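You operate a simulated robot arm through the tools that you are given. There is no shell and no other tool. Be economical: measure what you need, move in short steps, check, and stop when the job is done.

You run a simulated two-armed robot. Do the job below in one go: nothing can be reset, and whatever is moved stays where it is left.

## Task
Put one of the batteries from the top of the blue bench on the silver plate there. Put the shoe marked "L-5424" from the top of the blue bench on the teal tray there and the shoe that says "L-5311" on top of the sack there. Screw the cap back on the jar on the top of the blue bench. Take the brush on the top of the blue bench and put it away on the back of the yellow bench. Take the fuse from the top of the packing table and leave it on top of the brown carton there. Put the steel tube on the top of the packing table away on the top of the green bench. Stack the 1 mm spacer from the top of the packing table on top of the 4 mm spacer. Stack the box that says "sensors" from the top of the packing table on top of the box labelled "RIVETS 4x10". Close the right packing drawer. Close the left packing drawer. Fetch the blue padlock from the top of the packing table and stand it on the black ring. Put the cloth on the top of the packing table away on the grey bench behind the feed slide. Any order will do. Set down upright: steel tube, padlock.

The check looks at the end state, three seconds after you hand in, the way a careful person would. Anything else that was tipped, shoved, dropped, spilled or broken makes it a failure. Lids that push on must go on centred and level and be pressed home; caps that screw on are set level and turned clockwise until they are tight. Flat cloth is picked up by pressing the open fingertips on it (5 to 10 N) and closing them slowly along it; thin cloth reads only 2 to 8 mm in the jaws.

## Robot
Two 7-joint arms with two-finger grippers on one trunk, on a base that drives. Base frame: it is fixed to the floor where the robot stands at the start and does not move with it; the origin is under the middle of the robot, x ahead of it, y to its left, z up; the surface under the hand at the start is at about z = 800. Units: mm, degrees, N and s.
The left shoulder is at the start at [147, 216, 1015], the right one opposite. With the tool pointing down near the work surface each hand reaches from about 100 to 880 mm from the robot's upright axis, wherever it stands, measured 20 degrees to its own side. Places, roughly: back of the yellow bench (80x17 cm) [-9180, -3740, 800]; battery [500, 250, 750]; black ring (6x6x2 cm) [1400, 1400, 800]; box [1000, 1000, 750]; brush (8x5x7 cm) [700, 500, 800]; carton [1250, 1000, 750]; cloth (7x9x3 cm) [1700, 1500, 800]; fuse [750, 750, 750]; grey bench behind the feed slide (22x15 cm) [-3080, -5380, 840]; jar [500, 250, 750]; left packing drawer [1000, 1400, 700]; padlock [1750, 1500, 750]; plate [250, -500, 750]; right packing drawer [800, 1000, 700]; sack [750, 250, 750]; shoe [500, -250, 750]; spacer [1250, 750, 750]; steel tube (6x6x7 cm) [1000, 600, 800]; top of the green bench [-10900, -2300, 800]; tray (20x27x3 cm) [300, -100, 800]. Payload 3.18 kg a hand.
The TCP of each hand is the grasp point between the finger pads, 30 mm short of the fingertips. In the tool frame z runs along the fingers and y along their closing line. The gripper opens to 144 mm. The gripper's body begins 103 mm behind the TCP.
Orientation is that of the tool frame in the base frame, as a unit quaternion [x, y, z, w]. With the fingers straight down and closing along the base's y, the tool's x points along the base's -x, its y along +y and its z along -z.

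## Interface
- The arms move only by the tool jog_arm. It takes "left_deltas", "right_deltas" or both (then of equal length, played together; a hand with none holds still); each is a list of rows, each a list of 7 numbers: the shift along the base's x, y, z in units of 30 mm (1.0 is 30 mm), then the turn, a rotation vector about the base's x, y, z in units of 8 degrees (1.0 is 8 degrees), then the closure in counts, from 0 (fully open) to 255 (shut). In form: [[tx, ty, tz, wx, wy, wz, fingers], ...]. A call has 1 to 20 rows; each row shifts and turns the commanded pose from where the row before left it. A call with a number of a shift or a turn outside -1 to 1 is refused whole. Rows are played at 5 a second. More than 50 mm and 8.6 degrees between two rows, or a gripper value outside its range, and nothing of the call is played. A pose out of reach is approached as far as the arm can. The call stops where the force on the tool passes 40 N (or 10 N more than at its start, if that is more) or the arm is blocked; 0.2 s more then pass. Each finger halts on what it meets, pressing with about 33 N; the grip force reading is that of the motor and also rises with nothing between the fingers. The clock runs only during rows and for 0.2 s after the last one: add rows that do not move to give the fingers time. The reply holds the time, the measured pose of the TCP, the force on the tool along the base axes, the opening and the grip force, in the units named above and with some noise, with the torque about the TCP (base axes, N m) and any sound that the robot's microphone picked up.
- Cameras (640 x 400 px; columns grow to the right, rows downward): "scene" is now at [275, -23.1, 1267.3]; the picture's right is [-0.28, -0.96, 0.00], its down [0.19, -0.05, -0.98] and it looks along [0.94, -0.28, 0.20] (base axes); focal length 214 px, centre (320, 200). "left" rides on the left gripper at [77, -16, -143] in its tool frame; the picture's right is [0.21, 0.98, 0.00], its down [-0.84, 0.18, -0.51] and it looks along [-0.50, 0.11, 0.86] (tool axes); focal length 218 px, centre (320, 200). "right" rides on the right gripper at [76, 16, -143] in its tool frame; the picture's right is [-0.21, 0.98, 0.00], its down [-0.84, -0.18, -0.51] and it looks along [-0.50, -0.11, 0.86] (tool axes); focal length 218 px, centre (320, 200). There is no depth. A picture from a camera that has moved, and an enlarged one, comes with that camera's place and axes in the base frame and with its lens.
- get_image(camera): a new picture of that camera. No time passes.
- move_column(by): slides the trunk up (or, below 0, down) by that many mm; the arms and the scene camera ride with it, the base frame stays. It gives what a move gives, with no picture.
- drive_base(legs): drives the robot by 1 to 6 legs, each [ahead, left, turn to the left] in mm, mm and degrees, along the robot's own axes; the way and the turn of a leg run together, so that a leg with both is an arc; at most 1500 mm and 180 degrees a leg. The arms and the cameras ride along, it lands a little off, and it stops where it bumps. It gives what a move gives.
- aim_head(pan, tilt): turns the head with the scene camera to pan (to the left, within 80 degrees either way) and tilt (down, from -29 to 69), counted from straight ahead of the robot. It gives what a move gives.
- enlarge(camera, box): a new picture of the part [left, top, right, bottom] of that camera's present view, enlarged. No time passes.
- hand_in(): hands the job in; it is judged then, once.

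Work in short steps. Places have to be worked out from the pictures, the camera data and where the tool is seen: move nearer, look again, correct. Check each grasp and each placing, and mend what went wrong. You have 556 turns and 370 pictures in all, those below and enlarged ones among them. Open the grippers and draw the arms clear of the work before you hand the job in, unless the task says otherwise; then end with one line.

The tools are called after "Emit:" as a command line: name --argument value ..., lists and objects as JSON in quotes. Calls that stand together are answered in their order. jog_arm: Moves the arms, as the interface text tells. Its arguments: {"type":"object","properties":{"left_deltas":{"type":"array","items":{"type":"array","items":{"type":"number"}}},"right_deltas":{"type":"array","items":{"type":"array","items":{"type":"number"}}}},"required":[]} The other tools are called the same way: move_column (by) slides the trunk up or down; drive_base (legs) drives the base; aim_head (pan, tilt) turns the head that bears the scene camera; get_image (camera) takes a picture; enlarge (camera, box) takes an enlarged picture of a part of a camera's view; hand_in () hands the job in.

At the start:

```text
time: 0.0
left_eef_pos: [399.8, 292.2, 1106.0]
left_tool_rot: [-0.001, 1.0, -0.001, 0.0]
left_contact_force: [0.5, 1.0, -0.4]
left_wrist_torque: [0.01, 0.01, -0.01]
left_grip_width: 144.0
left_gripper_force: 0.0
right_eef_pos: [360.4, -52.9, 1107.4]
right_tool_rot: [0.031, 0.999, 0.017, -0.01]
right_contact_force: [266.5, -77.3, 44.0]
right_wrist_torque: [12.85, 46.74, 4.13]
right_grip_width: 144.0
right_gripper_force: 0.0
trunk travel left (down, up): [-104.0, 265.0]
robot x, y, heading: [2.8, 3.5, 0.0]
head pan, tilt: [-11.1, 68.8]
```

scene: 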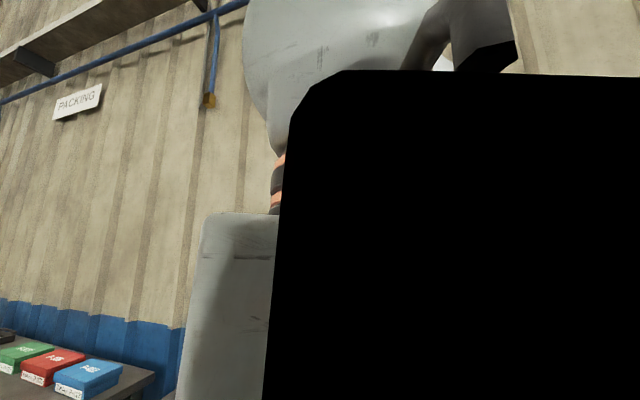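
right: 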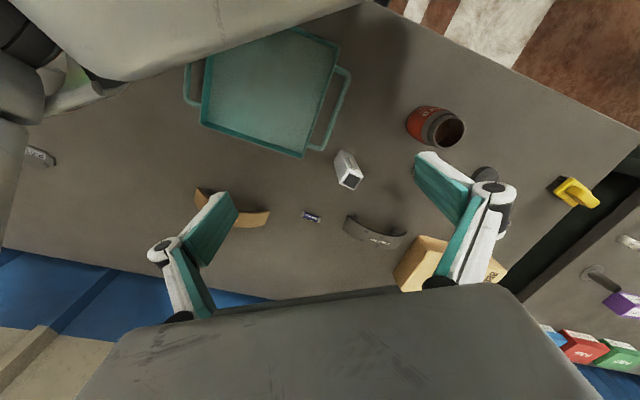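
left: 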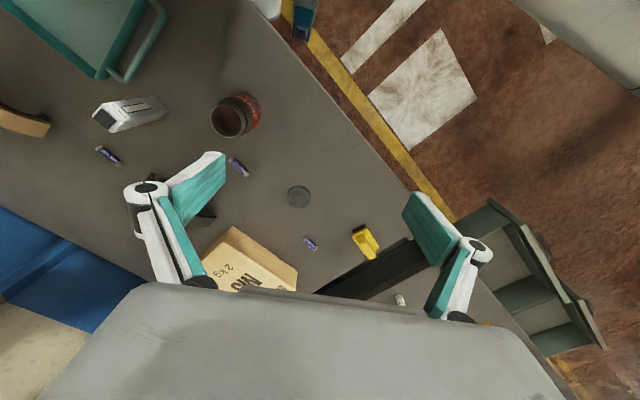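

The right hand reads a large force at the start and the scene view is blocked by a dark body. I first turn the head to see what the state is.

Emit:
aim_head --pan 40 --tilt 30

Emit:
get_image --camera "scene"

```text
time: 1.2
left_eef_pos: [399.6, 293.2, 1106.8]
left_tool_rot: [-0.001, 1.0, 0.0, 0.0]
left_contact_force: [-0.5, 0.0, -0.6]
left_wrist_torque: [0.01, -0.02, -0.02]
left_grip_width: 143.7
left_gripper_force: 0.1
right_eef_pos: [373.5, -50.2, 1100.5]
right_tool_rot: [0.05, 0.999, 0.018, -0.01]
right_contact_force: [145.8, 37.6, -36.2]
right_wrist_torque: [-6.51, 19.79, -6.09]
right_grip_width: 143.8
right_gripper_force: 0.0
trunk travel left (down, up): [-104.0, 265.0]
robot x, y, heading: [-2.4, -1.3, 0.1]
head pan, tilt: [40.0, 30.0]
```

```text
366 pictures are left
camera scene: at [285.0, -14.2, 1245.1], right [-0.16, -0.99, 0.0], down [-0.06, 0.01, -1.0], along [0.99, -0.16, -0.06], focal length 214 px, centre (320, 200)
```

scene: 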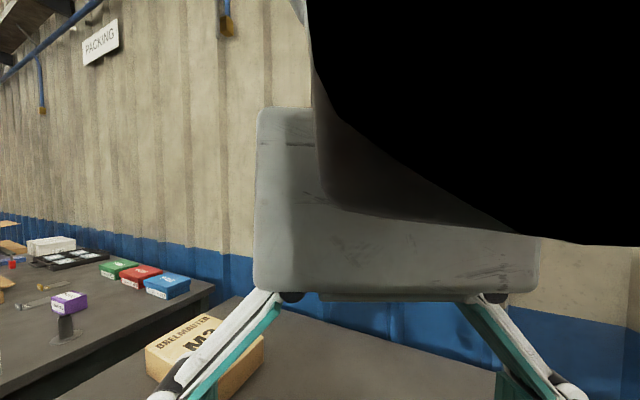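

The head is jammed against the right wrist. I move the right hand ahead and to the right, away from the head.

Emit:
jog_arm --right_deltas '[[1, -0.3, 0, 0, 0, 0, 0], [1, -0.6, 0, 0, 0, 0, 0], [1, -1, 0, 0, 0, 0, 0], [0.5, -1, 0, 0, 0, 0, 0], [0, -1, 0, 0, 0, 0, 0], [0, -1, 0, 0, 0, 0, 0], [0, -1, 0, 0, 0, 0, 0]]'

Emit:
get_image --camera "scene"

```text
time: 2.8
left_eef_pos: [398.3, 291.6, 1108.2]
left_tool_rot: [-0.001, 1.0, 0.0, -0.001]
left_contact_force: [-0.3, 0.0, -0.9]
left_wrist_torque: [0.03, 0.0, -0.01]
left_grip_width: 144.1
left_gripper_force: 0.1
right_eef_pos: [465.5, -231.4, 1106.7]
right_tool_rot: [0.031, 0.999, 0.018, -0.01]
right_contact_force: [0.6, 0.9, 0.1]
right_wrist_torque: [0.02, 0.01, -0.01]
right_grip_width: 144.0
right_gripper_force: 0.1
trunk travel left (down, up): [-104.0, 265.0]
robot x, y, heading: [-0.1, -1.4, -0.1]
head pan, tilt: [40.0, 30.0]
```

```text
365 pictures are left
camera scene: at [263.8, 57.8, 1202.3], right [0.64, -0.77, 0.0], down [-0.38, -0.32, -0.87], along [0.66, 0.56, -0.5], focal length 214 px, centre (320, 200)
```

scene: 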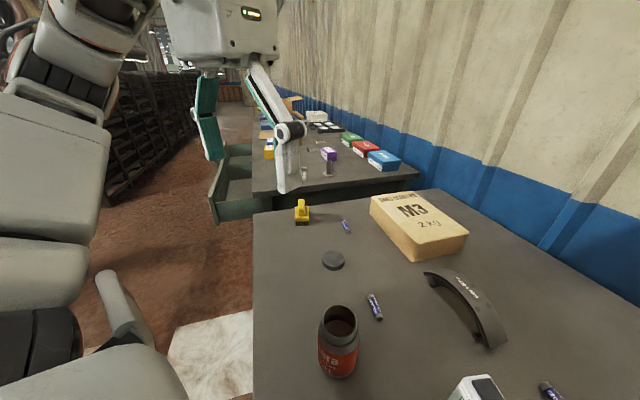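

The head is free. I look over the bench.

Emit:
aim_head --pan 0 --tilt 55

Emit:
get_image --camera "scene"

Emit:
aim_head --pan -45 --tilt 50

Emit:
get_image --camera "scene"

Emit:
get_image --camera "right"

```text
time: 3.9
left_eef_pos: [399.2, 293.2, 1107.6]
left_tool_rot: [-0.001, 1.0, -0.001, 0.0]
left_contact_force: [-0.8, -0.3, 0.0]
left_wrist_torque: [0.01, 0.03, 0.03]
left_grip_width: 144.1
left_gripper_force: 0.0
right_eef_pos: [465.8, -228.8, 1106.2]
right_tool_rot: [0.03, 0.999, 0.018, -0.011]
right_contact_force: [-0.5, -0.8, 0.6]
right_wrist_torque: [-0.01, -0.02, -0.02]
right_grip_width: 144.3
right_gripper_force: 0.1
trunk travel left (down, up): [-104.0, 265.0]
robot x, y, heading: [3.7, -0.5, -0.1]
head pan, tilt: [0.0, 55.0]
```

```text
364 pictures are left
camera scene: at [266.9, 0.4, 1166.2], right [0.0, -1.0, 0.0], down [-0.82, 0.0, -0.57], along [0.57, 0.0, -0.82], focal length 214 px, centre (320, 200)
```

scene: 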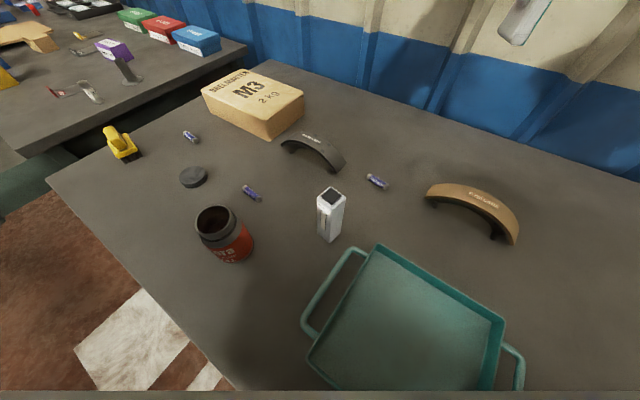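

```text
time: 5.0
left_eef_pos: [398.2, 292.5, 1107.9]
left_tool_rot: [-0.001, 1.0, -0.001, 0.0]
left_contact_force: [-0.2, -0.6, -0.6]
left_wrist_torque: [-0.05, 0.04, -0.01]
left_grip_width: 144.0
left_gripper_force: 0.0
right_eef_pos: [465.1, -230.1, 1107.2]
right_tool_rot: [0.03, 0.999, 0.018, -0.011]
right_contact_force: [-0.2, 0.4, -0.3]
right_wrist_torque: [0.0, -0.03, -0.03]
right_grip_width: 144.0
right_gripper_force: 0.1
trunk travel left (down, up): [-104.0, 265.0]
robot x, y, heading: [-2.1, -1.5, -0.1]
head pan, tilt: [-45.0, 50.0]
```

```text
363 pictures are left
camera scene: at [249.3, -54.1, 1172.6], right [-0.71, -0.71, 0.0], down [-0.54, 0.54, -0.64], along [0.45, -0.45, -0.77], focal length 214 px, centre (320, 200)
```

scene: 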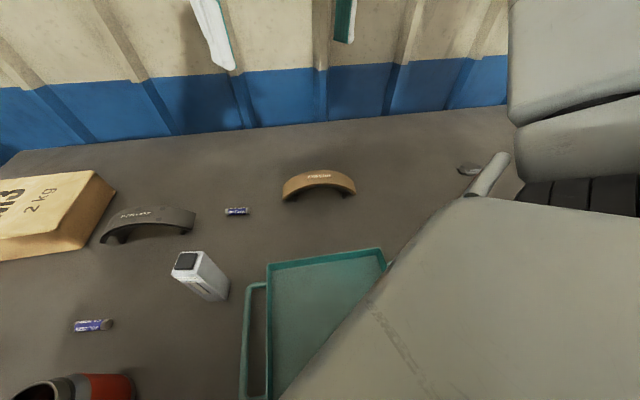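

```text
362 pictures are left
camera right: at [392.5, -213.5, 1251.7], right [0.27, 0.96, 0.03], down [0.84, -0.25, 0.48], along [0.47, -0.1, -0.88], focal length 218 px, centre (320, 200)
```

right: 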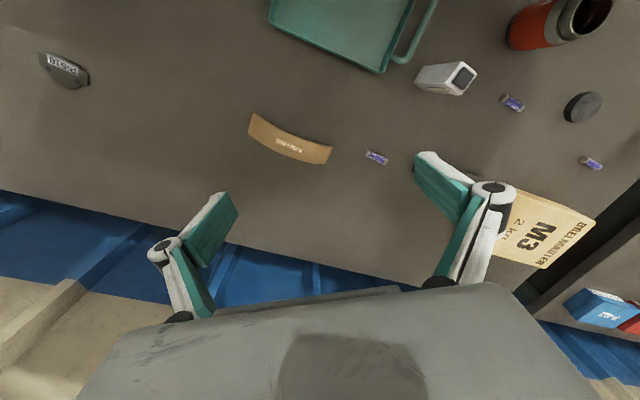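

I zoom to read the labels on the shoes and on the small thing at the right end.

Emit:
enlarge --camera "right" --box '[0, 30, 160, 130]'

Emit:
enlarge --camera "scene" --box '[80, 140, 400, 340]'

Emit:
enlarge --camera "scene" --box '[260, 150, 380, 225]'

Emit:
enlarge --camera "scene" --box '[90, 190, 210, 265]'

```text
4.00 times, centred on (80, 80) of right
camera zoom: at [392.5, -213.5, 1251.7], right [0.27, 0.96, 0.03], down [0.84, -0.25, 0.48], along [0.47, -0.1, -0.88], focal length 873 px, centre (1280, 680)
```

zoom: 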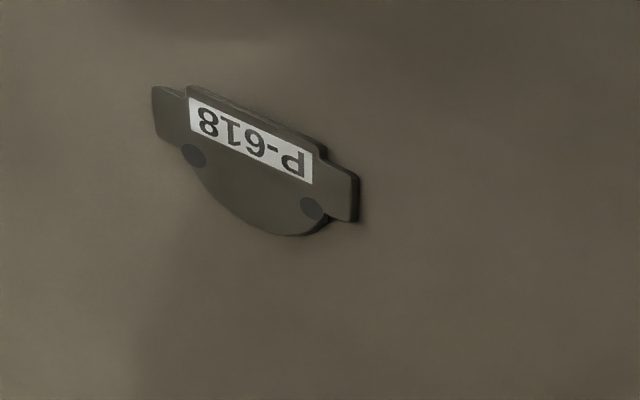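

```text
2.00 times, centred on (240, 240) of scene
camera zoom: at [249.3, -54.1, 1172.6], right [-0.71, -0.71, 0.0], down [-0.54, 0.54, -0.64], along [0.45, -0.45, -0.77], focal length 429 px, centre (480, 120)
```

zoom: 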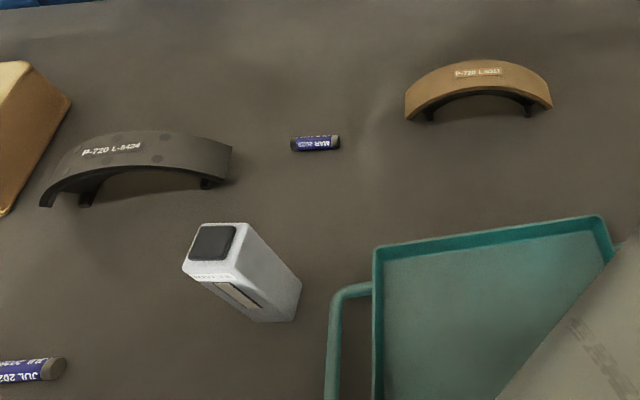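

```text
5.33 times, centred on (320, 188) of scene
camera zoom: at [249.3, -54.1, 1172.6], right [-0.71, -0.71, 0.0], down [-0.54, 0.54, -0.64], along [0.45, -0.45, -0.77], focal length 1144 px, centre (320, 267)
```

zoom: 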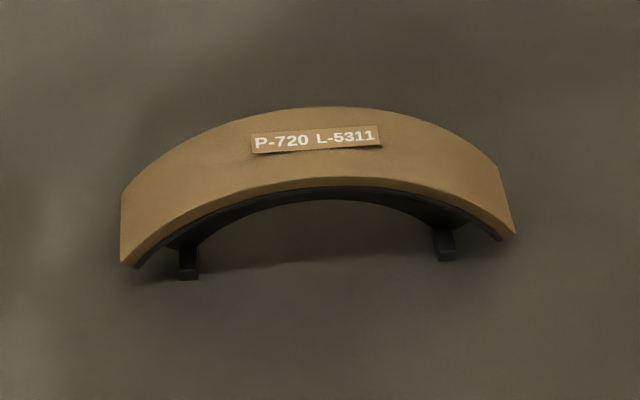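

```text
5.33 times, centred on (150, 228) of scene
camera zoom: at [249.3, -54.1, 1172.6], right [-0.71, -0.71, 0.0], down [-0.54, 0.54, -0.64], along [0.45, -0.45, -0.77], focal length 1144 px, centre (1227, 53)
```

zoom: 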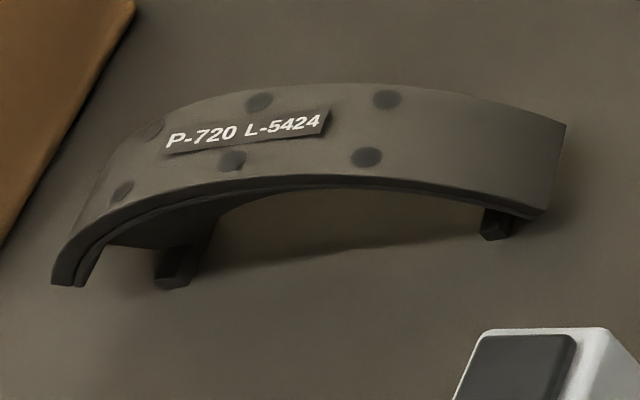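

Both shoes are read: dark one is L-5424, tan one is L-5311. I look for the silver plate by shifting the right hand to the right.

Emit:
jog_arm --right_deltas '[[-0.5, -1, 0, 0, 0, 0, 0], [-0.5, -1, 0, 0, 0, 0, 0], [-1, -1, 0, 0, 0, 0, 0], [-1, -1, 0, 0, 0, 0, 0], [0, -1, 0, 0, 0, 0, 0], [0, -1, 0, 0, 0, 0, 0]]'

Emit:
get_image --camera "right"

```text
time: 6.4
left_eef_pos: [399.2, 291.8, 1107.6]
left_tool_rot: [-0.001, 1.0, -0.001, 0.0]
left_contact_force: [-0.1, 0.2, 0.5]
left_wrist_torque: [0.02, 0.0, 0.01]
left_grip_width: 144.1
left_gripper_force: 0.0
right_eef_pos: [365.1, -345.0, 1066.6]
right_tool_rot: [0.032, 0.999, 0.019, -0.01]
right_contact_force: [-0.3, 0.9, -0.3]
right_wrist_torque: [-0.02, 0.03, -0.01]
right_grip_width: 143.9
right_gripper_force: 0.1
right hand out of reach, approached as far as the arm can: row 3, 4, 5, 6
trunk travel left (down, up): [-104.0, 265.0]
robot x, y, heading: [-0.7, 0.1, -0.1]
head pan, tilt: [-45.0, 50.0]
```

```text
357 pictures are left
camera right: at [291.9, -328.4, 1211.1], right [0.27, 0.96, 0.03], down [0.84, -0.25, 0.48], along [0.47, -0.1, -0.88], focal length 218 px, centre (320, 200)
```

right: 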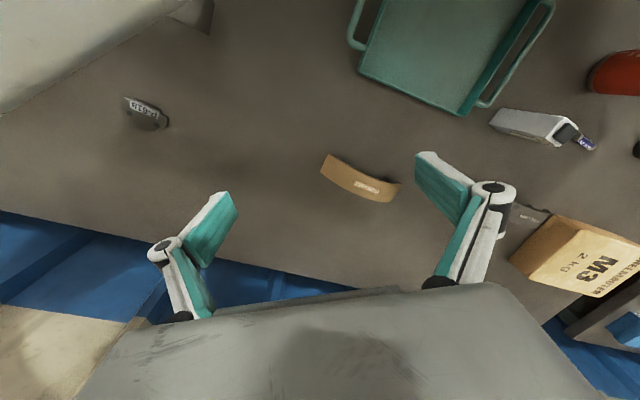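

Something like a plate edge shows at about (165,-465). I look there with the head.

Emit:
aim_head --pan -78 --tilt 50

Emit:
get_image --camera "scene"

```text
time: 7.4
left_eef_pos: [398.9, 292.1, 1106.4]
left_tool_rot: [-0.001, 1.0, -0.001, 0.001]
left_contact_force: [0.7, 0.5, -0.1]
left_wrist_torque: [-0.02, -0.02, -0.02]
left_grip_width: 144.1
left_gripper_force: 0.1
right_eef_pos: [365.5, -343.8, 1066.2]
right_tool_rot: [0.032, 0.999, 0.018, -0.01]
right_contact_force: [0.0, 0.0, -0.2]
right_wrist_torque: [-0.03, 0.01, 0.01]
right_grip_width: 144.0
right_gripper_force: 0.1
trunk travel left (down, up): [-104.0, 265.0]
robot x, y, heading: [1.3, -2.2, 0.0]
head pan, tilt: [-78.0, 50.0]
```

```text
356 pictures are left
camera scene: at [210.9, -75.0, 1172.6], right [-0.98, -0.21, 0.0], down [-0.16, 0.75, -0.64], along [0.13, -0.63, -0.77], focal length 214 px, centre (320, 200)
```

scene: 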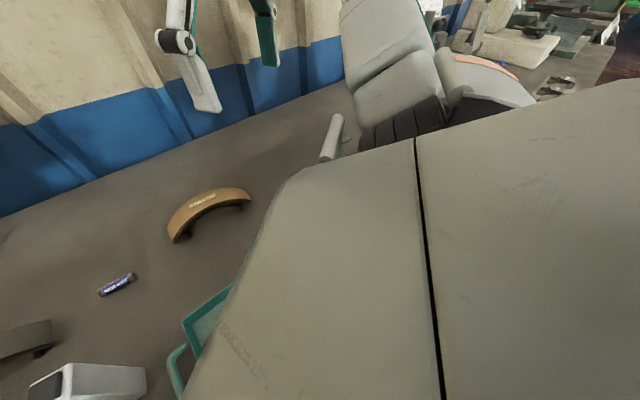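

The bench's front edge runs obliquely (about 35° to my heading). I turn the robot right to face it squarely, which also brings the plate area into view.

Emit:
drive_base --legs '[[0, 0, -35]]'

Emit:
aim_head --pan -40 --tilt 55

Emit:
get_image --camera "scene"

Emit:
get_image --camera "right"

```text
time: 9.5
left_eef_pos: [494.1, 5.3, 1106.8]
left_tool_rot: [0.305, 0.952, 0.0, 0.0]
left_contact_force: [-1.3, 0.4, 0.7]
left_wrist_torque: [0.02, 0.02, -0.01]
left_grip_width: 144.0
left_gripper_force: 0.1
right_eef_pos: [95.4, -492.4, 1067.1]
right_tool_rot: [0.337, 0.941, 0.021, -0.005]
right_contact_force: [-0.1, 0.4, 0.6]
right_wrist_torque: [-0.02, -0.02, 0.01]
right_grip_width: 144.2
right_gripper_force: 0.0
trunk travel left (down, up): [-104.0, 265.0]
robot x, y, heading: [1.3, 0.0, -36.0]
head pan, tilt: [-78.0, 50.0]
```

```text
time: 10.5
left_eef_pos: [495.2, 4.4, 1107.3]
left_tool_rot: [0.305, 0.952, -0.001, 0.0]
left_contact_force: [0.8, -0.6, -0.9]
left_wrist_torque: [-0.02, 0.01, -0.01]
left_grip_width: 144.0
left_gripper_force: 0.0
right_eef_pos: [95.9, -493.3, 1067.2]
right_tool_rot: [0.336, 0.942, 0.021, -0.005]
right_contact_force: [-0.3, 0.6, -0.8]
right_wrist_torque: [-0.02, -0.03, 0.03]
right_grip_width: 144.0
right_gripper_force: 0.0
trunk travel left (down, up): [-104.0, 265.0]
robot x, y, heading: [1.6, 1.1, -35.5]
head pan, tilt: [-40.0, 55.0]
```

```text
355 pictures are left
camera scene: at [176.1, -182.8, 1166.1], right [-0.97, -0.25, 0.0], down [-0.2, 0.79, -0.57], along [0.14, -0.56, -0.82], focal length 214 px, centre (320, 200)
```

scene: 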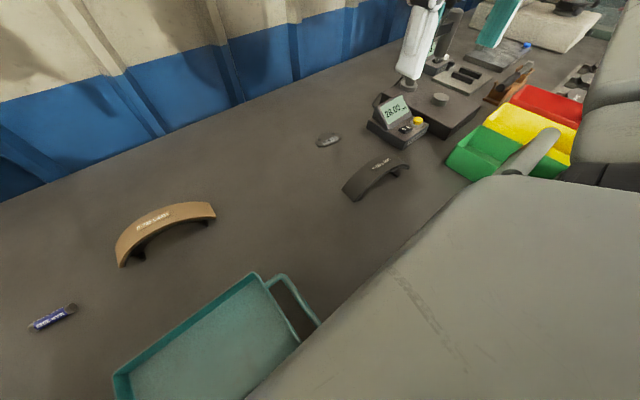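

```text
354 pictures are left
camera right: at [45.7, -437.2, 1211.2], right [0.78, 0.62, 0.03], down [0.54, -0.69, 0.48], along [0.32, -0.36, -0.88], focal length 218 px, centre (320, 200)
```

right: 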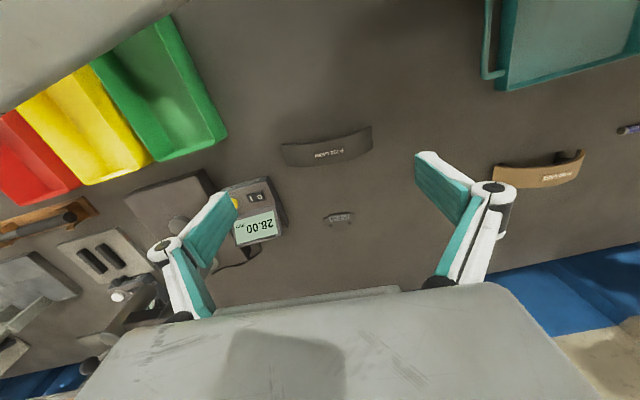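

I check the P-618 piece and the things at the right end for a silver plate.

Emit:
enlarge --camera "scene" --box '[270, 100, 430, 200]'

Emit:
aim_head --pan -65 --tilt 35

Emit:
get_image --camera "scene"

```text
4.00 times, centred on (350, 150) of scene
camera zoom: at [176.1, -182.8, 1166.1], right [-0.97, -0.25, 0.0], down [-0.2, 0.79, -0.57], along [0.14, -0.56, -0.82], focal length 858 px, centre (200, 400)
```

zoom: 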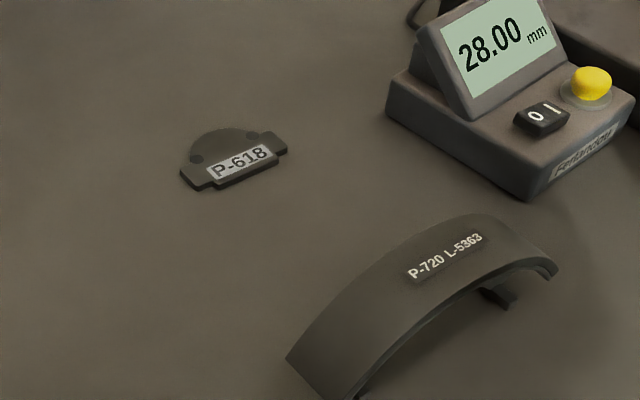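

```text
time: 11.4
left_eef_pos: [495.3, 5.6, 1108.1]
left_tool_rot: [0.306, 0.952, 0.0, -0.001]
left_contact_force: [-0.1, 0.6, -0.6]
left_wrist_torque: [0.03, -0.03, 0.0]
left_grip_width: 144.0
left_gripper_force: 0.1
right_eef_pos: [96.3, -492.5, 1066.6]
right_tool_rot: [0.337, 0.941, 0.021, -0.004]
right_contact_force: [-0.1, 0.3, -0.3]
right_wrist_torque: [0.0, 0.0, 0.02]
right_grip_width: 143.9
right_gripper_force: 0.1
trunk travel left (down, up): [-104.0, 265.0]
robot x, y, heading: [-0.6, 1.0, -35.9]
head pan, tilt: [-65.0, 35.0]
```

```text
352 pictures are left
camera scene: at [142.1, -199.5, 1194.3], right [-0.98, 0.18, 0.0], down [0.11, 0.56, -0.82], along [-0.15, -0.8, -0.57], focal length 214 px, centre (320, 200)
```

scene: 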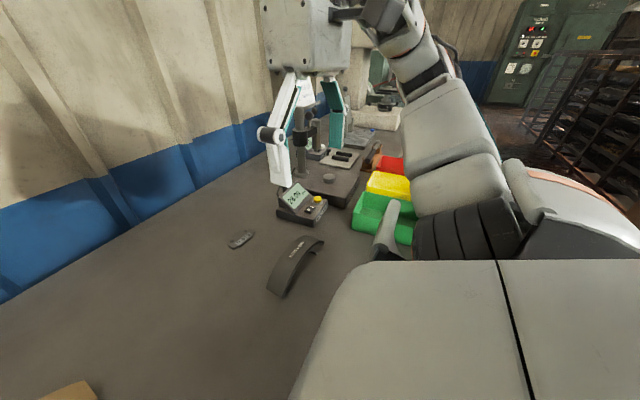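

The P-618 piece is the only plate near (250,-500)→(264,-617); its long axis is nearly parallel to the battery at (564,-124). I shift the base left along the bench so that the right hand can serve both.

Emit:
drive_base --legs '[[0, 180, 0]]'

Emit:
aim_head --pan 0 --tilt 55

Emit:
get_image --camera "scene"

Emit:
get_image --camera "right"

```text
time: 13.1
left_eef_pos: [556.1, 89.8, 1107.1]
left_tool_rot: [0.307, 0.952, -0.001, -0.001]
left_contact_force: [0.0, -0.3, 0.1]
left_wrist_torque: [0.04, -0.01, 0.01]
left_grip_width: 144.3
left_gripper_force: 0.0
right_eef_pos: [154.2, -407.0, 1064.7]
right_tool_rot: [0.338, 0.941, 0.021, -0.004]
right_contact_force: [0.3, -0.1, 0.0]
right_wrist_torque: [0.01, 0.01, -0.01]
right_grip_width: 144.2
right_gripper_force: 0.1
trunk travel left (down, up): [-104.0, 265.0]
robot x, y, heading: [59.1, 84.1, -35.8]
head pan, tilt: [-65.0, 35.0]
stopped in leg 1: the robot was blocked; the commanded pose is now the measured one
```

```text
time: 14.5
left_eef_pos: [556.4, 90.1, 1108.0]
left_tool_rot: [0.306, 0.952, -0.002, -0.001]
left_contact_force: [-0.8, 0.1, 0.4]
left_wrist_torque: [0.04, 0.0, 0.02]
left_grip_width: 144.1
left_gripper_force: 0.0
right_eef_pos: [154.2, -404.5, 1066.9]
right_tool_rot: [0.338, 0.941, 0.019, -0.004]
right_contact_force: [0.6, 0.5, -0.3]
right_wrist_torque: [0.04, 0.03, -0.03]
right_grip_width: 144.1
right_gripper_force: 0.1
trunk travel left (down, up): [-104.0, 265.0]
robot x, y, heading: [62.4, 88.4, -36.1]
head pan, tilt: [0.0, 55.0]
```

```text
351 pictures are left
camera scene: at [276.8, -69.0, 1166.1], right [-0.59, -0.81, 0.0], down [-0.66, 0.48, -0.57], along [0.46, -0.34, -0.82], focal length 214 px, centre (320, 200)
```

scene: 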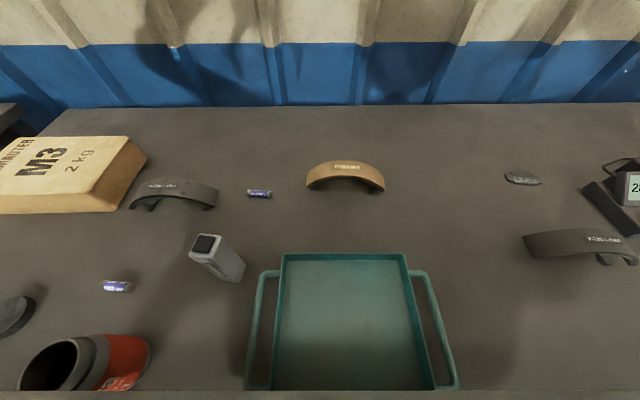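

```text
350 pictures are left
camera right: at [104.4, -349.7, 1211.4], right [0.78, 0.62, 0.03], down [0.53, -0.69, 0.48], along [0.32, -0.36, -0.87], focal length 218 px, centre (320, 200)
```

right: 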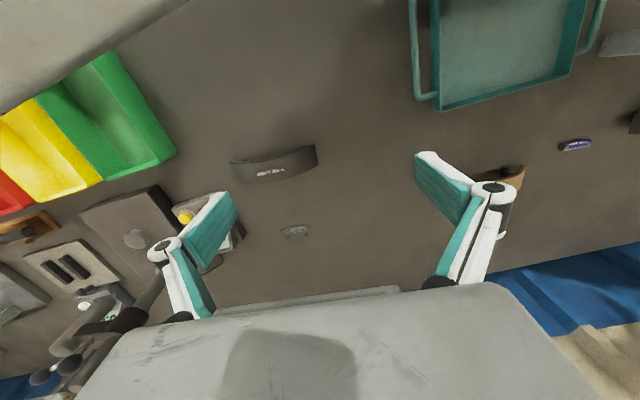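

The base was blocked after about 105 mm, but the position is workable. I move the left hand aside and bring the right hand over the battery, turning it 90° and taking out its 2° tilt.

Emit:
jog_arm --left_deltas '[[0, 1, 0, 0, 0, 0, 0], [0, 1, 0, 0, 0, 0, 0], [0, 1, 0, 0, 0, 0, 0], [0, 1, 0, 0, 0, 0, 0], [0, 1, 0, 0, 0, 0, 0], [0, 1, 0, 0, 0, 0, 0], [0, 0, 0, 0, 0, 0, 0], [0, 0, 0, 0, 0, 0, 0], [0, 0, 0, 0, 0, 0, 0], [0, 0, 0, 0, 0, 0, 0], [0, 0, 0, 0, 0, 0, 0], [0, 0, 0, 0, 0, 0, 0], [0, 0, 0, 0, 0, 0, 0], [0, 0, 0, 0, 0, 0, 0], [0, 0, 0, 0, 0, 0, 0]]' --right_deltas '[[0.91, 0.62, 0, -0.276, 0.036, 0, 0], [0.91, 0.62, 0, 0, 0, -0.8, 0], [0.91, 0.62, 0, 0, 0, -0.8, 0], [0.91, 0.62, 0, 0, 0, -0.8, 0], [0.91, 0.62, 0, 0, 0, -0.8, 0], [0.91, 0.62, 0, 0, 0, -0.8, 0], [0.91, 0.62, 0, 0, 0, -0.8, 0], [0.91, 0.62, 0, 0, 0, -0.8, 0], [0.91, 0.62, 0, 0, 0, -0.8, 0], [0.91, 0.62, 0, 0, 0, -0.8, 0], [0.91, 0.62, -0.8, 0, 0, -0.8, 0], [0.91, 0.62, -0.8, 0, 0, -0.8, 0], [0.91, 0.62, -0.8, 0, 0, -0.8, 0], [0.91, 0.62, -0.8, 0, 0, -0.8, 0], [0.91, 0.62, -0.8, 0, 0, -0.85, 0]]'

Emit:
get_image --camera "right"

Emit:
get_image --camera "scene"

```text
time: 17.7
left_eef_pos: [494.3, 201.6, 1063.0]
left_tool_rot: [0.306, 0.952, -0.001, -0.003]
left_contact_force: [0.2, 0.0, -0.9]
left_wrist_torque: [-0.04, 0.0, -0.01]
left_grip_width: 144.3
left_gripper_force: 0.1
left hand out of reach, approached as far as the arm can: row 1, 2, 3, 4, 5, 6
right_eef_pos: [565.9, -127.3, 944.4]
right_tool_rot: [0.905, 0.426, 0.0, 0.0]
right_contact_force: [-0.3, -1.2, -0.5]
right_wrist_torque: [0.0, 0.04, 0.02]
right_grip_width: 143.9
right_gripper_force: 0.1
trunk travel left (down, up): [-104.0, 265.0]
robot x, y, heading: [58.7, 89.8, -36.0]
head pan, tilt: [0.0, 55.0]
```

```text
349 pictures are left
camera right: at [627.2, -78.6, 1087.3], right [0.62, -0.78, 0.0], down [-0.68, -0.53, 0.51], along [-0.4, -0.32, -0.86], focal length 218 px, centre (320, 200)
```

right: 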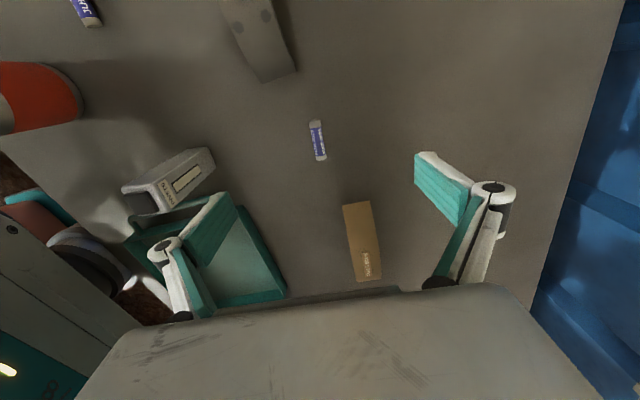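

```text
348 pictures are left
camera scene: at [277.6, -68.7, 1165.9], right [-0.59, -0.81, 0.0], down [-0.66, 0.48, -0.57], along [0.46, -0.34, -0.82], focal length 214 px, centre (320, 200)
```

scene: 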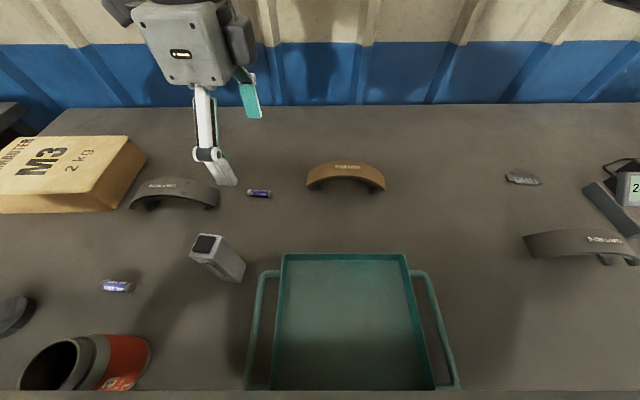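

The battery is centred under the right hand and aligned. I narrow the fingers and descend, slowly at the end.

Emit:
jog_arm --right_deltas '[[-0.05, 0.07, -0.9, 0, 0, 0, 160], [0, 0, -0.9, 0, 0, 0, 160], [0, 0, -0.9, 0, 0, 0, 160], [0, 0, -0.4, 0, 0, 0, 160], [0, 0, -0.2, 0, 0, 0, 160], [0, 0, -0.15, 0, 0, 0, 160], [0, 0, 0, 0, 0, 0, 160]]'

Emit:
get_image --camera "right"

```text
time: 19.3
left_eef_pos: [494.9, 200.7, 1063.7]
left_tool_rot: [0.306, 0.952, -0.002, -0.002]
left_contact_force: [1.3, -0.2, 0.2]
left_wrist_torque: [-0.01, 0.01, -0.01]
left_grip_width: 143.8
left_gripper_force: 0.0
right_eef_pos: [562.0, -125.1, 842.3]
right_tool_rot: [0.905, 0.426, 0.0, 0.001]
right_contact_force: [0.2, 0.3, 0.3]
right_wrist_torque: [-0.06, 0.03, 0.02]
right_grip_width: 53.7
right_gripper_force: 0.0
trunk travel left (down, up): [-104.0, 265.0]
robot x, y, heading: [61.2, 88.1, -35.9]
head pan, tilt: [0.0, 55.0]
```

```text
347 pictures are left
camera right: at [622.2, -75.7, 986.2], right [0.62, -0.78, 0.0], down [-0.68, -0.54, 0.51], along [-0.4, -0.32, -0.86], focal length 218 px, centre (320, 200)
```

right: 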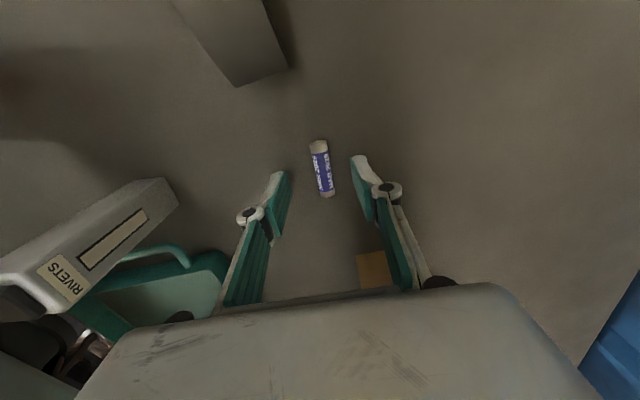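

Battery is between the fingers. Down about 10 mm more with small steps, then close.

Emit:
jog_arm --right_deltas '[[0, 0, -0.1, 0, 0, 0, 160], [0, 0, -0.1, 0, 0, 0, 160], [0, 0, -0.07, 0, 0, 0, 160], [0, 0, 0, 0, 0, 0, 200], [0, 0, 0, 0, 0, 0, 235], [0, 0, 0, 0, 0, 0, 245], [0, 0, 0, 0, 0, 0, 245]]'

Emit:
get_image --camera "right"

```text
time: 20.9
left_eef_pos: [494.4, 202.1, 1061.4]
left_tool_rot: [0.306, 0.952, -0.002, -0.001]
left_contact_force: [0.3, -0.6, -0.2]
left_wrist_torque: [0.03, 0.01, 0.01]
left_grip_width: 143.8
left_gripper_force: 0.0
right_eef_pos: [561.5, -125.0, 833.9]
right_tool_rot: [0.905, 0.426, -0.001, 0.001]
right_contact_force: [0.7, 0.0, 0.6]
right_wrist_torque: [0.01, -0.01, 0.01]
right_grip_width: 13.0
right_gripper_force: 33.7
trunk travel left (down, up): [-104.0, 265.0]
robot x, y, heading: [60.2, 85.2, -35.9]
head pan, tilt: [0.0, 55.0]
```

```text
346 pictures are left
camera right: at [623.1, -75.6, 977.9], right [0.62, -0.78, 0.0], down [-0.68, -0.54, 0.51], along [-0.4, -0.32, -0.86], focal length 218 px, centre (320, 200)
```

right: 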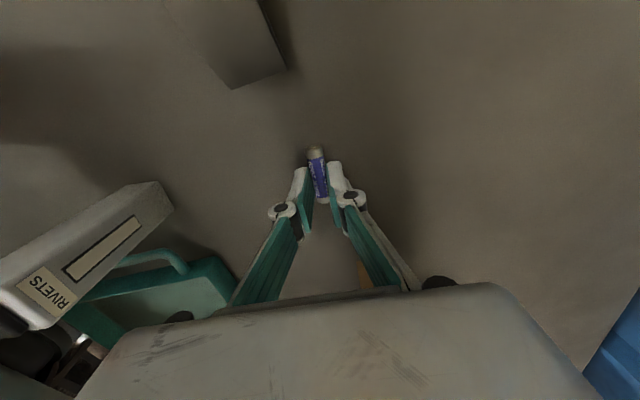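

Gripped at 13 mm. Lift and carry to above the plate.

Emit:
jog_arm --right_deltas '[[0, 0, 1, 0, 0, 0, 245], [0, 0, 1, 0, 0, 0, 245], [0, 0, 1, 0, 0, 0, 245], [0, 0, 1, 0, 0, 0, 245], [-0.6, -1, 0, 0, 0, 0, 245], [-0.6, -1, 0, 0, 0, 0, 245], [-0.6, -1, 0, 0, 0, 0, 245], [-0.6, -1, 0, 0, 0, 0, 245], [-0.6, -1, 0, 0, 0, 0, 245], [-0.6, -1, 0, 0, 0, 0, 245], [-0.6, -1, 0, 0, 0, 0, 245], [-0.6, -1, 0, 0, 0, 0, 245], [-0.6, -1, 0, 0, 0, 0, 245], [-0.6, -1, 0, 0, 0, 0, 245], [-0.6, -1, 0, 0, 0, 0, 245], [-0.6, -1, 0, 0, 0, 0, 245], [-0.6, -1, 0, 0, 0, 0, 245], [-0.6, -1, 0, 0, 0, 0, 245], [-0.6, -1, 0, 0, 0, 0, 245], [-0.6, -1, 0, 0, 0, 0, 245]]'

Emit:
get_image --camera "right"

Emit:
aim_head --pan -35 --tilt 45

Emit:
get_image --camera "scene"

```text
time: 25.1
left_eef_pos: [494.0, 201.5, 1062.0]
left_tool_rot: [0.306, 0.952, -0.001, -0.001]
left_contact_force: [-0.4, 0.7, 0.2]
left_wrist_torque: [-0.01, 0.0, 0.02]
left_grip_width: 143.8
left_gripper_force: 0.0
right_eef_pos: [272.7, -605.7, 954.0]
right_tool_rot: [0.904, 0.427, 0.001, 0.0]
right_contact_force: [0.6, -0.4, 0.4]
right_wrist_torque: [0.01, -0.01, -0.04]
right_grip_width: 5.9
right_gripper_force: 0.0
trunk travel left (down, up): [-104.0, 265.0]
robot x, y, heading: [58.7, 89.0, -36.1]
head pan, tilt: [0.0, 55.0]
```

```text
345 pictures are left
camera right: at [333.8, -556.9, 1097.5], right [0.62, -0.78, 0.0], down [-0.68, -0.54, 0.51], along [-0.4, -0.32, -0.86], focal length 218 px, centre (320, 200)
```

right: 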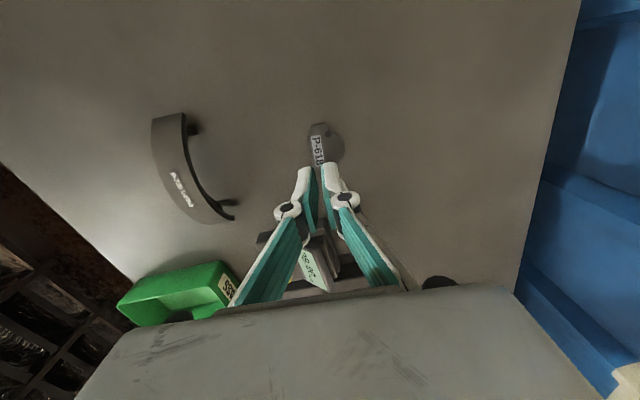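

```text
time: 26.1
left_eef_pos: [495.0, 201.4, 1062.4]
left_tool_rot: [0.305, 0.952, -0.001, -0.001]
left_contact_force: [0.5, -0.4, 0.2]
left_wrist_torque: [0.01, 0.0, -0.03]
left_grip_width: 144.0
left_gripper_force: 0.1
right_eef_pos: [274.4, -605.5, 954.7]
right_tool_rot: [0.904, 0.427, 0.001, 0.001]
right_contact_force: [0.6, -0.3, -0.1]
right_wrist_torque: [0.01, 0.04, 0.0]
right_grip_width: 5.7
right_gripper_force: 0.0
trunk travel left (down, up): [-104.0, 265.0]
robot x, y, heading: [58.8, 88.6, -36.2]
head pan, tilt: [-35.0, 45.0]
```

```text
344 pictures are left
camera scene: at [245.0, -103.5, 1179.5], right [-0.94, -0.33, 0.0], down [-0.23, 0.67, -0.71], along [0.23, -0.67, -0.71], focal length 214 px, centre (320, 200)
```

scene: 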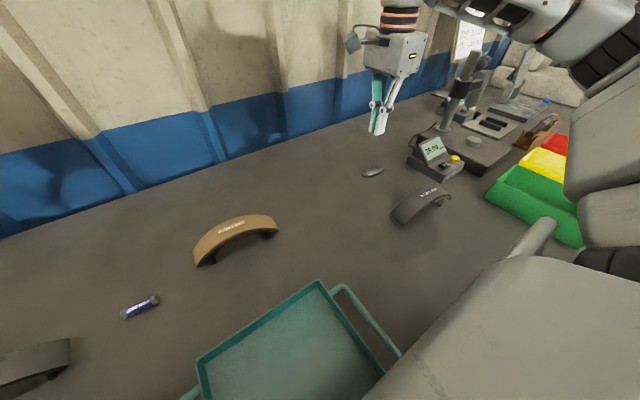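

The battery slipped out and still lies at its place (563,-125); the grip was too high. While here, I zoom in on the plate to fix its pose.

Emit:
enlarge --camera "right" --box '[260, 100, 388, 180]'

```text
5.00 times, centred on (324, 140) of right
camera zoom: at [334.6, -555.9, 1097.9], right [0.62, -0.78, 0.0], down [-0.68, -0.54, 0.51], along [-0.4, -0.32, -0.86], focal length 1091 px, centre (300, 500)
```

zoom: 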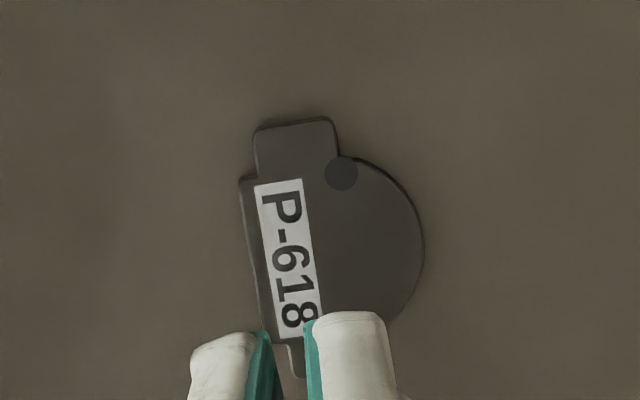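

The plate centre is about (265,-618), axis 48°. I return to the battery and go down until the fingertips touch the bench.

Emit:
jog_arm --right_deltas '[[0.6, 1, 0, 0, 0, 0, 160], [0.6, 1, 0, 0, 0, 0, 160], [0.6, 1, 0, 0, 0, 0, 160], [0.6, 1, 0, 0, 0, 0, 160], [0.6, 1, 0, 0, 0, 0, 160], [0.6, 1, 0, 0, 0, 0, 160], [0.6, 1, 0, 0, 0, 0, 160], [0.6, 1, 0, 0, 0, 0, 160], [0.6, 1, 0, 0, 0, 0, 160], [0.6, 1, 0, 0, 0, 0, 160], [0.6, 1, 0, 0, 0, 0, 160], [0.6, 1, 0, 0, 0, 0, 160], [0.6, 1, 0, 0, 0, 0, 160], [0.6, 1, 0, 0, 0, 0, 160], [0.6, 1, 0, 0, 0, 0, 160], [0.65, 1, 0, 0, 0, 0, 160], [0, 0, -1, 0, 0, 0, 160], [0, 0, -1, 0, 0, 0, 160], [0, 0, -1, 0, 0, 0, 160], [0, 0, -0.9, 0, 0, 0, 160]]'

Emit:
jog_arm --right_deltas '[[0, 0, -0.1, 0, 0, 0, 160], [0, 0, -0.1, 0, 0, 0, 160], [0, 0, -0.05, 0, 0, 0, 160], [0, 0, 0, 0, 0, 0, 160]]'

Emit:
get_image --camera "right"

```text
time: 30.3
left_eef_pos: [494.8, 201.3, 1063.4]
left_tool_rot: [0.305, 0.952, -0.001, -0.002]
left_contact_force: [-0.4, -0.9, 1.0]
left_wrist_torque: [0.03, 0.0, 0.02]
left_grip_width: 143.9
left_gripper_force: 0.1
right_eef_pos: [565.4, -124.5, 836.1]
right_tool_rot: [0.904, 0.428, 0.0, 0.001]
right_contact_force: [-0.5, -0.8, 0.0]
right_wrist_torque: [0.0, -0.03, 0.03]
right_grip_width: 53.7
right_gripper_force: 0.0
trunk travel left (down, up): [-104.0, 265.0]
robot x, y, heading: [61.7, 83.7, -36.0]
head pan, tilt: [-35.0, 45.0]
```

```text
time: 31.3
left_eef_pos: [493.4, 201.1, 1062.6]
left_tool_rot: [0.305, 0.952, -0.001, -0.001]
left_contact_force: [-1.1, 0.3, 0.1]
left_wrist_torque: [0.02, 0.03, 0.04]
left_grip_width: 143.9
left_gripper_force: 0.1
right_eef_pos: [564.0, -125.0, 829.4]
right_tool_rot: [0.905, 0.426, 0.0, 0.0]
right_contact_force: [-0.4, 0.9, -0.4]
right_wrist_torque: [0.01, 0.0, 0.02]
right_grip_width: 53.9
right_gripper_force: 0.2
trunk travel left (down, up): [-104.0, 265.0]
robot x, y, heading: [61.9, 85.5, -36.0]
head pan, tilt: [-35.0, 45.0]
```

```text
342 pictures are left
camera right: at [624.2, -76.1, 972.7], right [0.62, -0.78, 0.0], down [-0.68, -0.54, 0.51], along [-0.4, -0.32, -0.86], focal length 218 px, centre (320, 200)
```

right: 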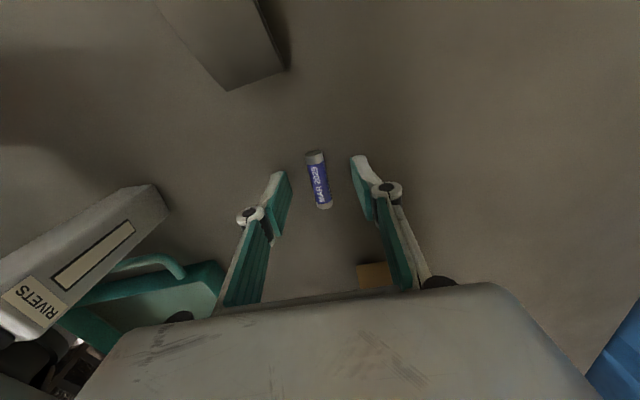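

No touch yet with tips at 799; I continue down by small steps.

Emit:
jog_arm --right_deltas '[[0, 0, -0.08, 0, 0, 0, 160], [0, 0, -0.08, 0, 0, 0, 160], [0, 0, 0, 0, 0, 0, 160]]'

Emit:
jog_arm --right_deltas '[[0, 0, -0.06, 0, 0, 0, 160], [0, 0, -0.06, 0, 0, 0, 160], [0, 0, 0, 0, 0, 0, 160]]'

```text
time: 32.1
left_eef_pos: [493.4, 200.9, 1064.6]
left_tool_rot: [0.306, 0.952, -0.001, 0.0]
left_contact_force: [-0.9, -0.9, 0.3]
left_wrist_torque: [-0.01, -0.02, 0.01]
left_grip_width: 144.1
left_gripper_force: 0.1
right_eef_pos: [563.6, -124.5, 829.6]
right_tool_rot: [0.904, 0.427, 0.003, 0.002]
right_contact_force: [-4.6, -2.6, 24.2]
right_wrist_torque: [0.39, 0.79, 0.2]
right_grip_width: 53.7
right_gripper_force: 0.6
trunk travel left (down, up): [-104.0, 265.0]
robot x, y, heading: [60.7, 84.4, -36.2]
head pan, tilt: [-35.0, 45.0]
```

```text
time: 32.6
left_eef_pos: [492.0, 201.1, 1062.4]
left_tool_rot: [0.305, 0.952, -0.001, -0.002]
left_contact_force: [-0.5, -0.7, 0.6]
left_wrist_torque: [0.01, 0.03, 0.01]
left_grip_width: 143.7
left_gripper_force: 0.0
right_eef_pos: [563.9, -123.1, 828.3]
right_tool_rot: [0.905, 0.426, 0.004, 0.0]
right_contact_force: [-7.2, 4.1, 27.7]
right_wrist_torque: [-0.01, 0.59, -0.12]
right_grip_width: 11.0
right_gripper_force: 37.7
trunk travel left (down, up): [-104.0, 265.0]
robot x, y, heading: [59.1, 87.3, -36.3]
head pan, tilt: [-35.0, 45.0]
stopped in row 2 (right hand): the force on the tool passed its limit at 50 N (the readings are from after the stop); the commanded pose is now the measured one
```

Table surface is at about z=799. The reading shows the fingers at 11 mm; I look at what is between them.

Emit:
enlarge --camera "right" --box '[240, 120, 400, 220]'

```text
4.00 times, centred on (320, 170) of right
camera zoom: at [623.8, -74.2, 971.5], right [0.62, -0.78, 0.0], down [-0.68, -0.54, 0.5], along [-0.39, -0.31, -0.86], focal length 873 px, centre (320, 320)
```

zoom: 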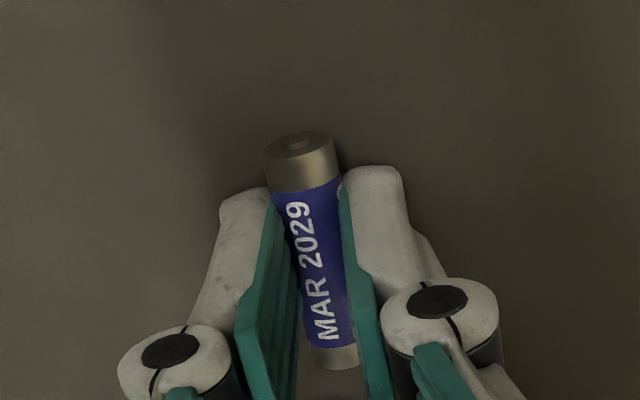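

The battery is between the pads. I close fully and lift a bit, checking the width.

Emit:
jog_arm --right_deltas '[[0, 0, 0.05, 0, 0, 0, 255], [0, 0, 0.05, 0, 0, 0, 255], [0, 0, 0, 0, 0, 0, 255], [0, 0, 0, 0, 0, 0, 255], [0, 0, 0.3, 0, 0, 0, 255], [0, 0, 0.5, 0, 0, 0, 255], [0, 0, 1, 0, 0, 0, 255]]'

Emit:
enlarge --camera "right" --box '[240, 120, 400, 220]'

```text
time: 34.2
left_eef_pos: [493.8, 200.9, 1064.0]
left_tool_rot: [0.305, 0.952, -0.002, -0.001]
left_contact_force: [-0.1, 0.5, 0.1]
left_wrist_torque: [-0.03, -0.04, 0.02]
left_grip_width: 144.0
left_gripper_force: 0.1
right_eef_pos: [564.6, -123.5, 882.0]
right_tool_rot: [0.905, 0.426, 0.001, 0.001]
right_contact_force: [0.0, -0.5, 0.4]
right_wrist_torque: [-0.02, -0.02, -0.04]
right_grip_width: 12.7
right_gripper_force: 33.1
trunk travel left (down, up): [-104.0, 265.0]
robot x, y, heading: [61.9, 86.7, -35.9]
head pan, tilt: [-35.0, 45.0]
```

```text
4.00 times, centred on (320, 170) of right
camera zoom: at [625.1, -74.8, 1026.5], right [0.62, -0.78, 0.0], down [-0.68, -0.54, 0.5], along [-0.39, -0.32, -0.86], focal length 873 px, centre (320, 320)
```

zoom: 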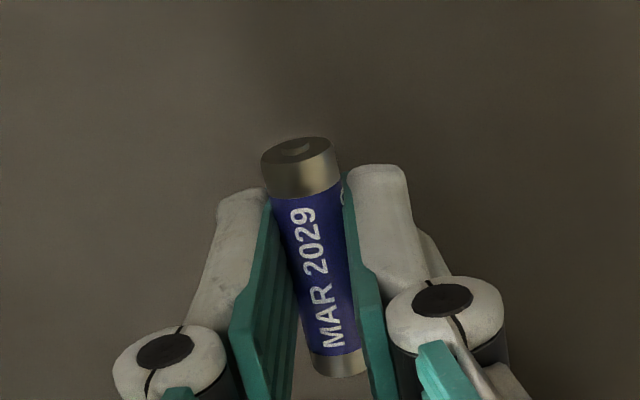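

Held firmly. Carry to the plate.

Emit:
jog_arm --right_deltas '[[0, 0, 1, 0, 0, 0, 255], [0, 0, 1, 0, 0, 0, 255], [-0.59, -0.968, 0, 0, 0, 0, 255], [-0.59, -0.968, 0, 0, 0, 0, 255], [-0.59, -0.968, 0, 0, 0, 0, 255], [-0.59, -0.968, 0, 0, 0, 0, 255], [-0.59, -0.968, 0, 0, 0, 0, 255], [-0.59, -0.968, 0, 0, 0, 0, 255], [-0.59, -0.968, 0, 0, 0, 0, 255], [-0.59, -0.968, 0, 0, 0, 0, 255], [-0.59, -0.968, 0, 0, 0, 0, 255], [-0.59, -0.968, 0, 0, 0, 0, 255], [-0.59, -0.968, 0, 0, 0, 0, 255], [-0.59, -0.968, 0, 0, 0, 0, 255], [-0.59, -0.968, 0, 0, 0, 0, 255], [-0.59, -0.968, 0, 0, 0, 0, 255], [-0.59, -0.968, 0, 0, 0, 0, 255], [-0.59, -0.968, 0, 0, 0, 0, 255], [-0.59, -0.968, 0, 0, 0, 0, 255]]'

Emit:
jog_arm --right_deltas '[[0, 0, -1, 0, 0, 0, 255], [0, 0, -1, 0, 0, 0, 255], [0, 0, -0.6, 0, 0, 0, 255], [0, 0, 0, 0, 0, 0, 255]]'

Emit:
enlarge --camera "right" --box '[240, 120, 400, 220]'

```text
time: 38.2
left_eef_pos: [495.0, 200.7, 1062.8]
left_tool_rot: [0.306, 0.952, -0.002, -0.001]
left_contact_force: [0.5, 0.6, 0.3]
left_wrist_torque: [0.02, -0.02, 0.02]
left_grip_width: 144.1
left_gripper_force: 0.1
right_eef_pos: [264.2, -617.5, 943.3]
right_tool_rot: [0.905, 0.425, 0.001, 0.0]
right_contact_force: [0.5, 0.8, -0.7]
right_wrist_torque: [0.0, 0.03, -0.05]
right_grip_width: 12.6
right_gripper_force: 32.9
trunk travel left (down, up): [-104.0, 265.0]
robot x, y, heading: [60.0, 85.4, -36.3]
head pan, tilt: [-35.0, 45.0]
```

```text
time: 39.2
left_eef_pos: [494.8, 200.3, 1063.5]
left_tool_rot: [0.306, 0.952, -0.002, -0.001]
left_contact_force: [0.4, -0.5, -0.3]
left_wrist_torque: [-0.02, -0.01, 0.01]
left_grip_width: 144.1
left_gripper_force: 0.0
right_eef_pos: [264.8, -617.1, 864.8]
right_tool_rot: [0.905, 0.426, 0.002, 0.001]
right_contact_force: [-0.9, -0.7, -0.9]
right_wrist_torque: [-0.01, 0.01, 0.01]
right_grip_width: 12.7
right_gripper_force: 33.3
trunk travel left (down, up): [-104.0, 265.0]
robot x, y, heading: [61.0, 89.2, -35.9]
head pan, tilt: [-35.0, 45.0]
```

```text
4.00 times, centred on (320, 170) of right
camera zoom: at [324.5, -569.0, 1008.1], right [0.62, -0.78, 0.0], down [-0.68, -0.54, 0.5], along [-0.39, -0.31, -0.86], focal length 873 px, centre (320, 320)
```

zoom: 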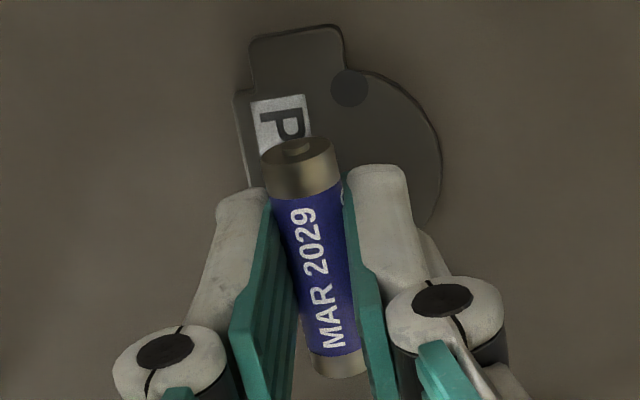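

Slightly off: shift +5,-2 mm, then lower until the battery touches the plate.

Emit:
jog_arm --right_deltas '[[0.15, -0.07, -0.3, 0, 0, 0, 255], [0, 0, -0.2, 0, 0, 0, 255], [0, 0, -0.1, 0, 0, 0, 255], [0, 0, -0.07, 0, 0, 0, 255], [0, 0, 0, 0, 0, 0, 255]]'

Emit:
jog_arm --right_deltas '[[0, 0, -0.06, 0, 0, 0, 255], [0, 0, 0, 0, 0, 0, 255]]'

```text
time: 40.4
left_eef_pos: [494.8, 201.3, 1062.9]
left_tool_rot: [0.306, 0.952, -0.001, -0.001]
left_contact_force: [0.1, 0.2, 0.3]
left_wrist_torque: [-0.02, 0.03, 0.02]
left_grip_width: 144.0
left_gripper_force: 0.1
right_eef_pos: [268.6, -620.0, 843.8]
right_tool_rot: [0.905, 0.426, 0.003, 0.001]
right_contact_force: [0.6, 0.4, 0.2]
right_wrist_torque: [0.04, -0.01, -0.03]
right_grip_width: 12.6
right_gripper_force: 33.0
trunk travel left (down, up): [-104.0, 265.0]
robot x, y, heading: [62.0, 85.3, -35.7]
head pan, tilt: [-35.0, 45.0]
```

```text
time: 41.0
left_eef_pos: [494.7, 201.5, 1063.6]
left_tool_rot: [0.306, 0.952, -0.001, -0.001]
left_contact_force: [0.0, 0.2, 0.4]
left_wrist_torque: [0.0, -0.02, -0.01]
left_grip_width: 144.0
left_gripper_force: 0.0
right_eef_pos: [269.1, -619.8, 841.8]
right_tool_rot: [0.905, 0.426, 0.002, 0.001]
right_contact_force: [-0.1, -0.3, 0.2]
right_wrist_torque: [0.02, 0.0, -0.01]
right_grip_width: 12.7
right_gripper_force: 33.5
trunk travel left (down, up): [-104.0, 265.0]
robot x, y, heading: [59.3, 86.4, -36.2]
head pan, tilt: [-35.0, 45.0]
```

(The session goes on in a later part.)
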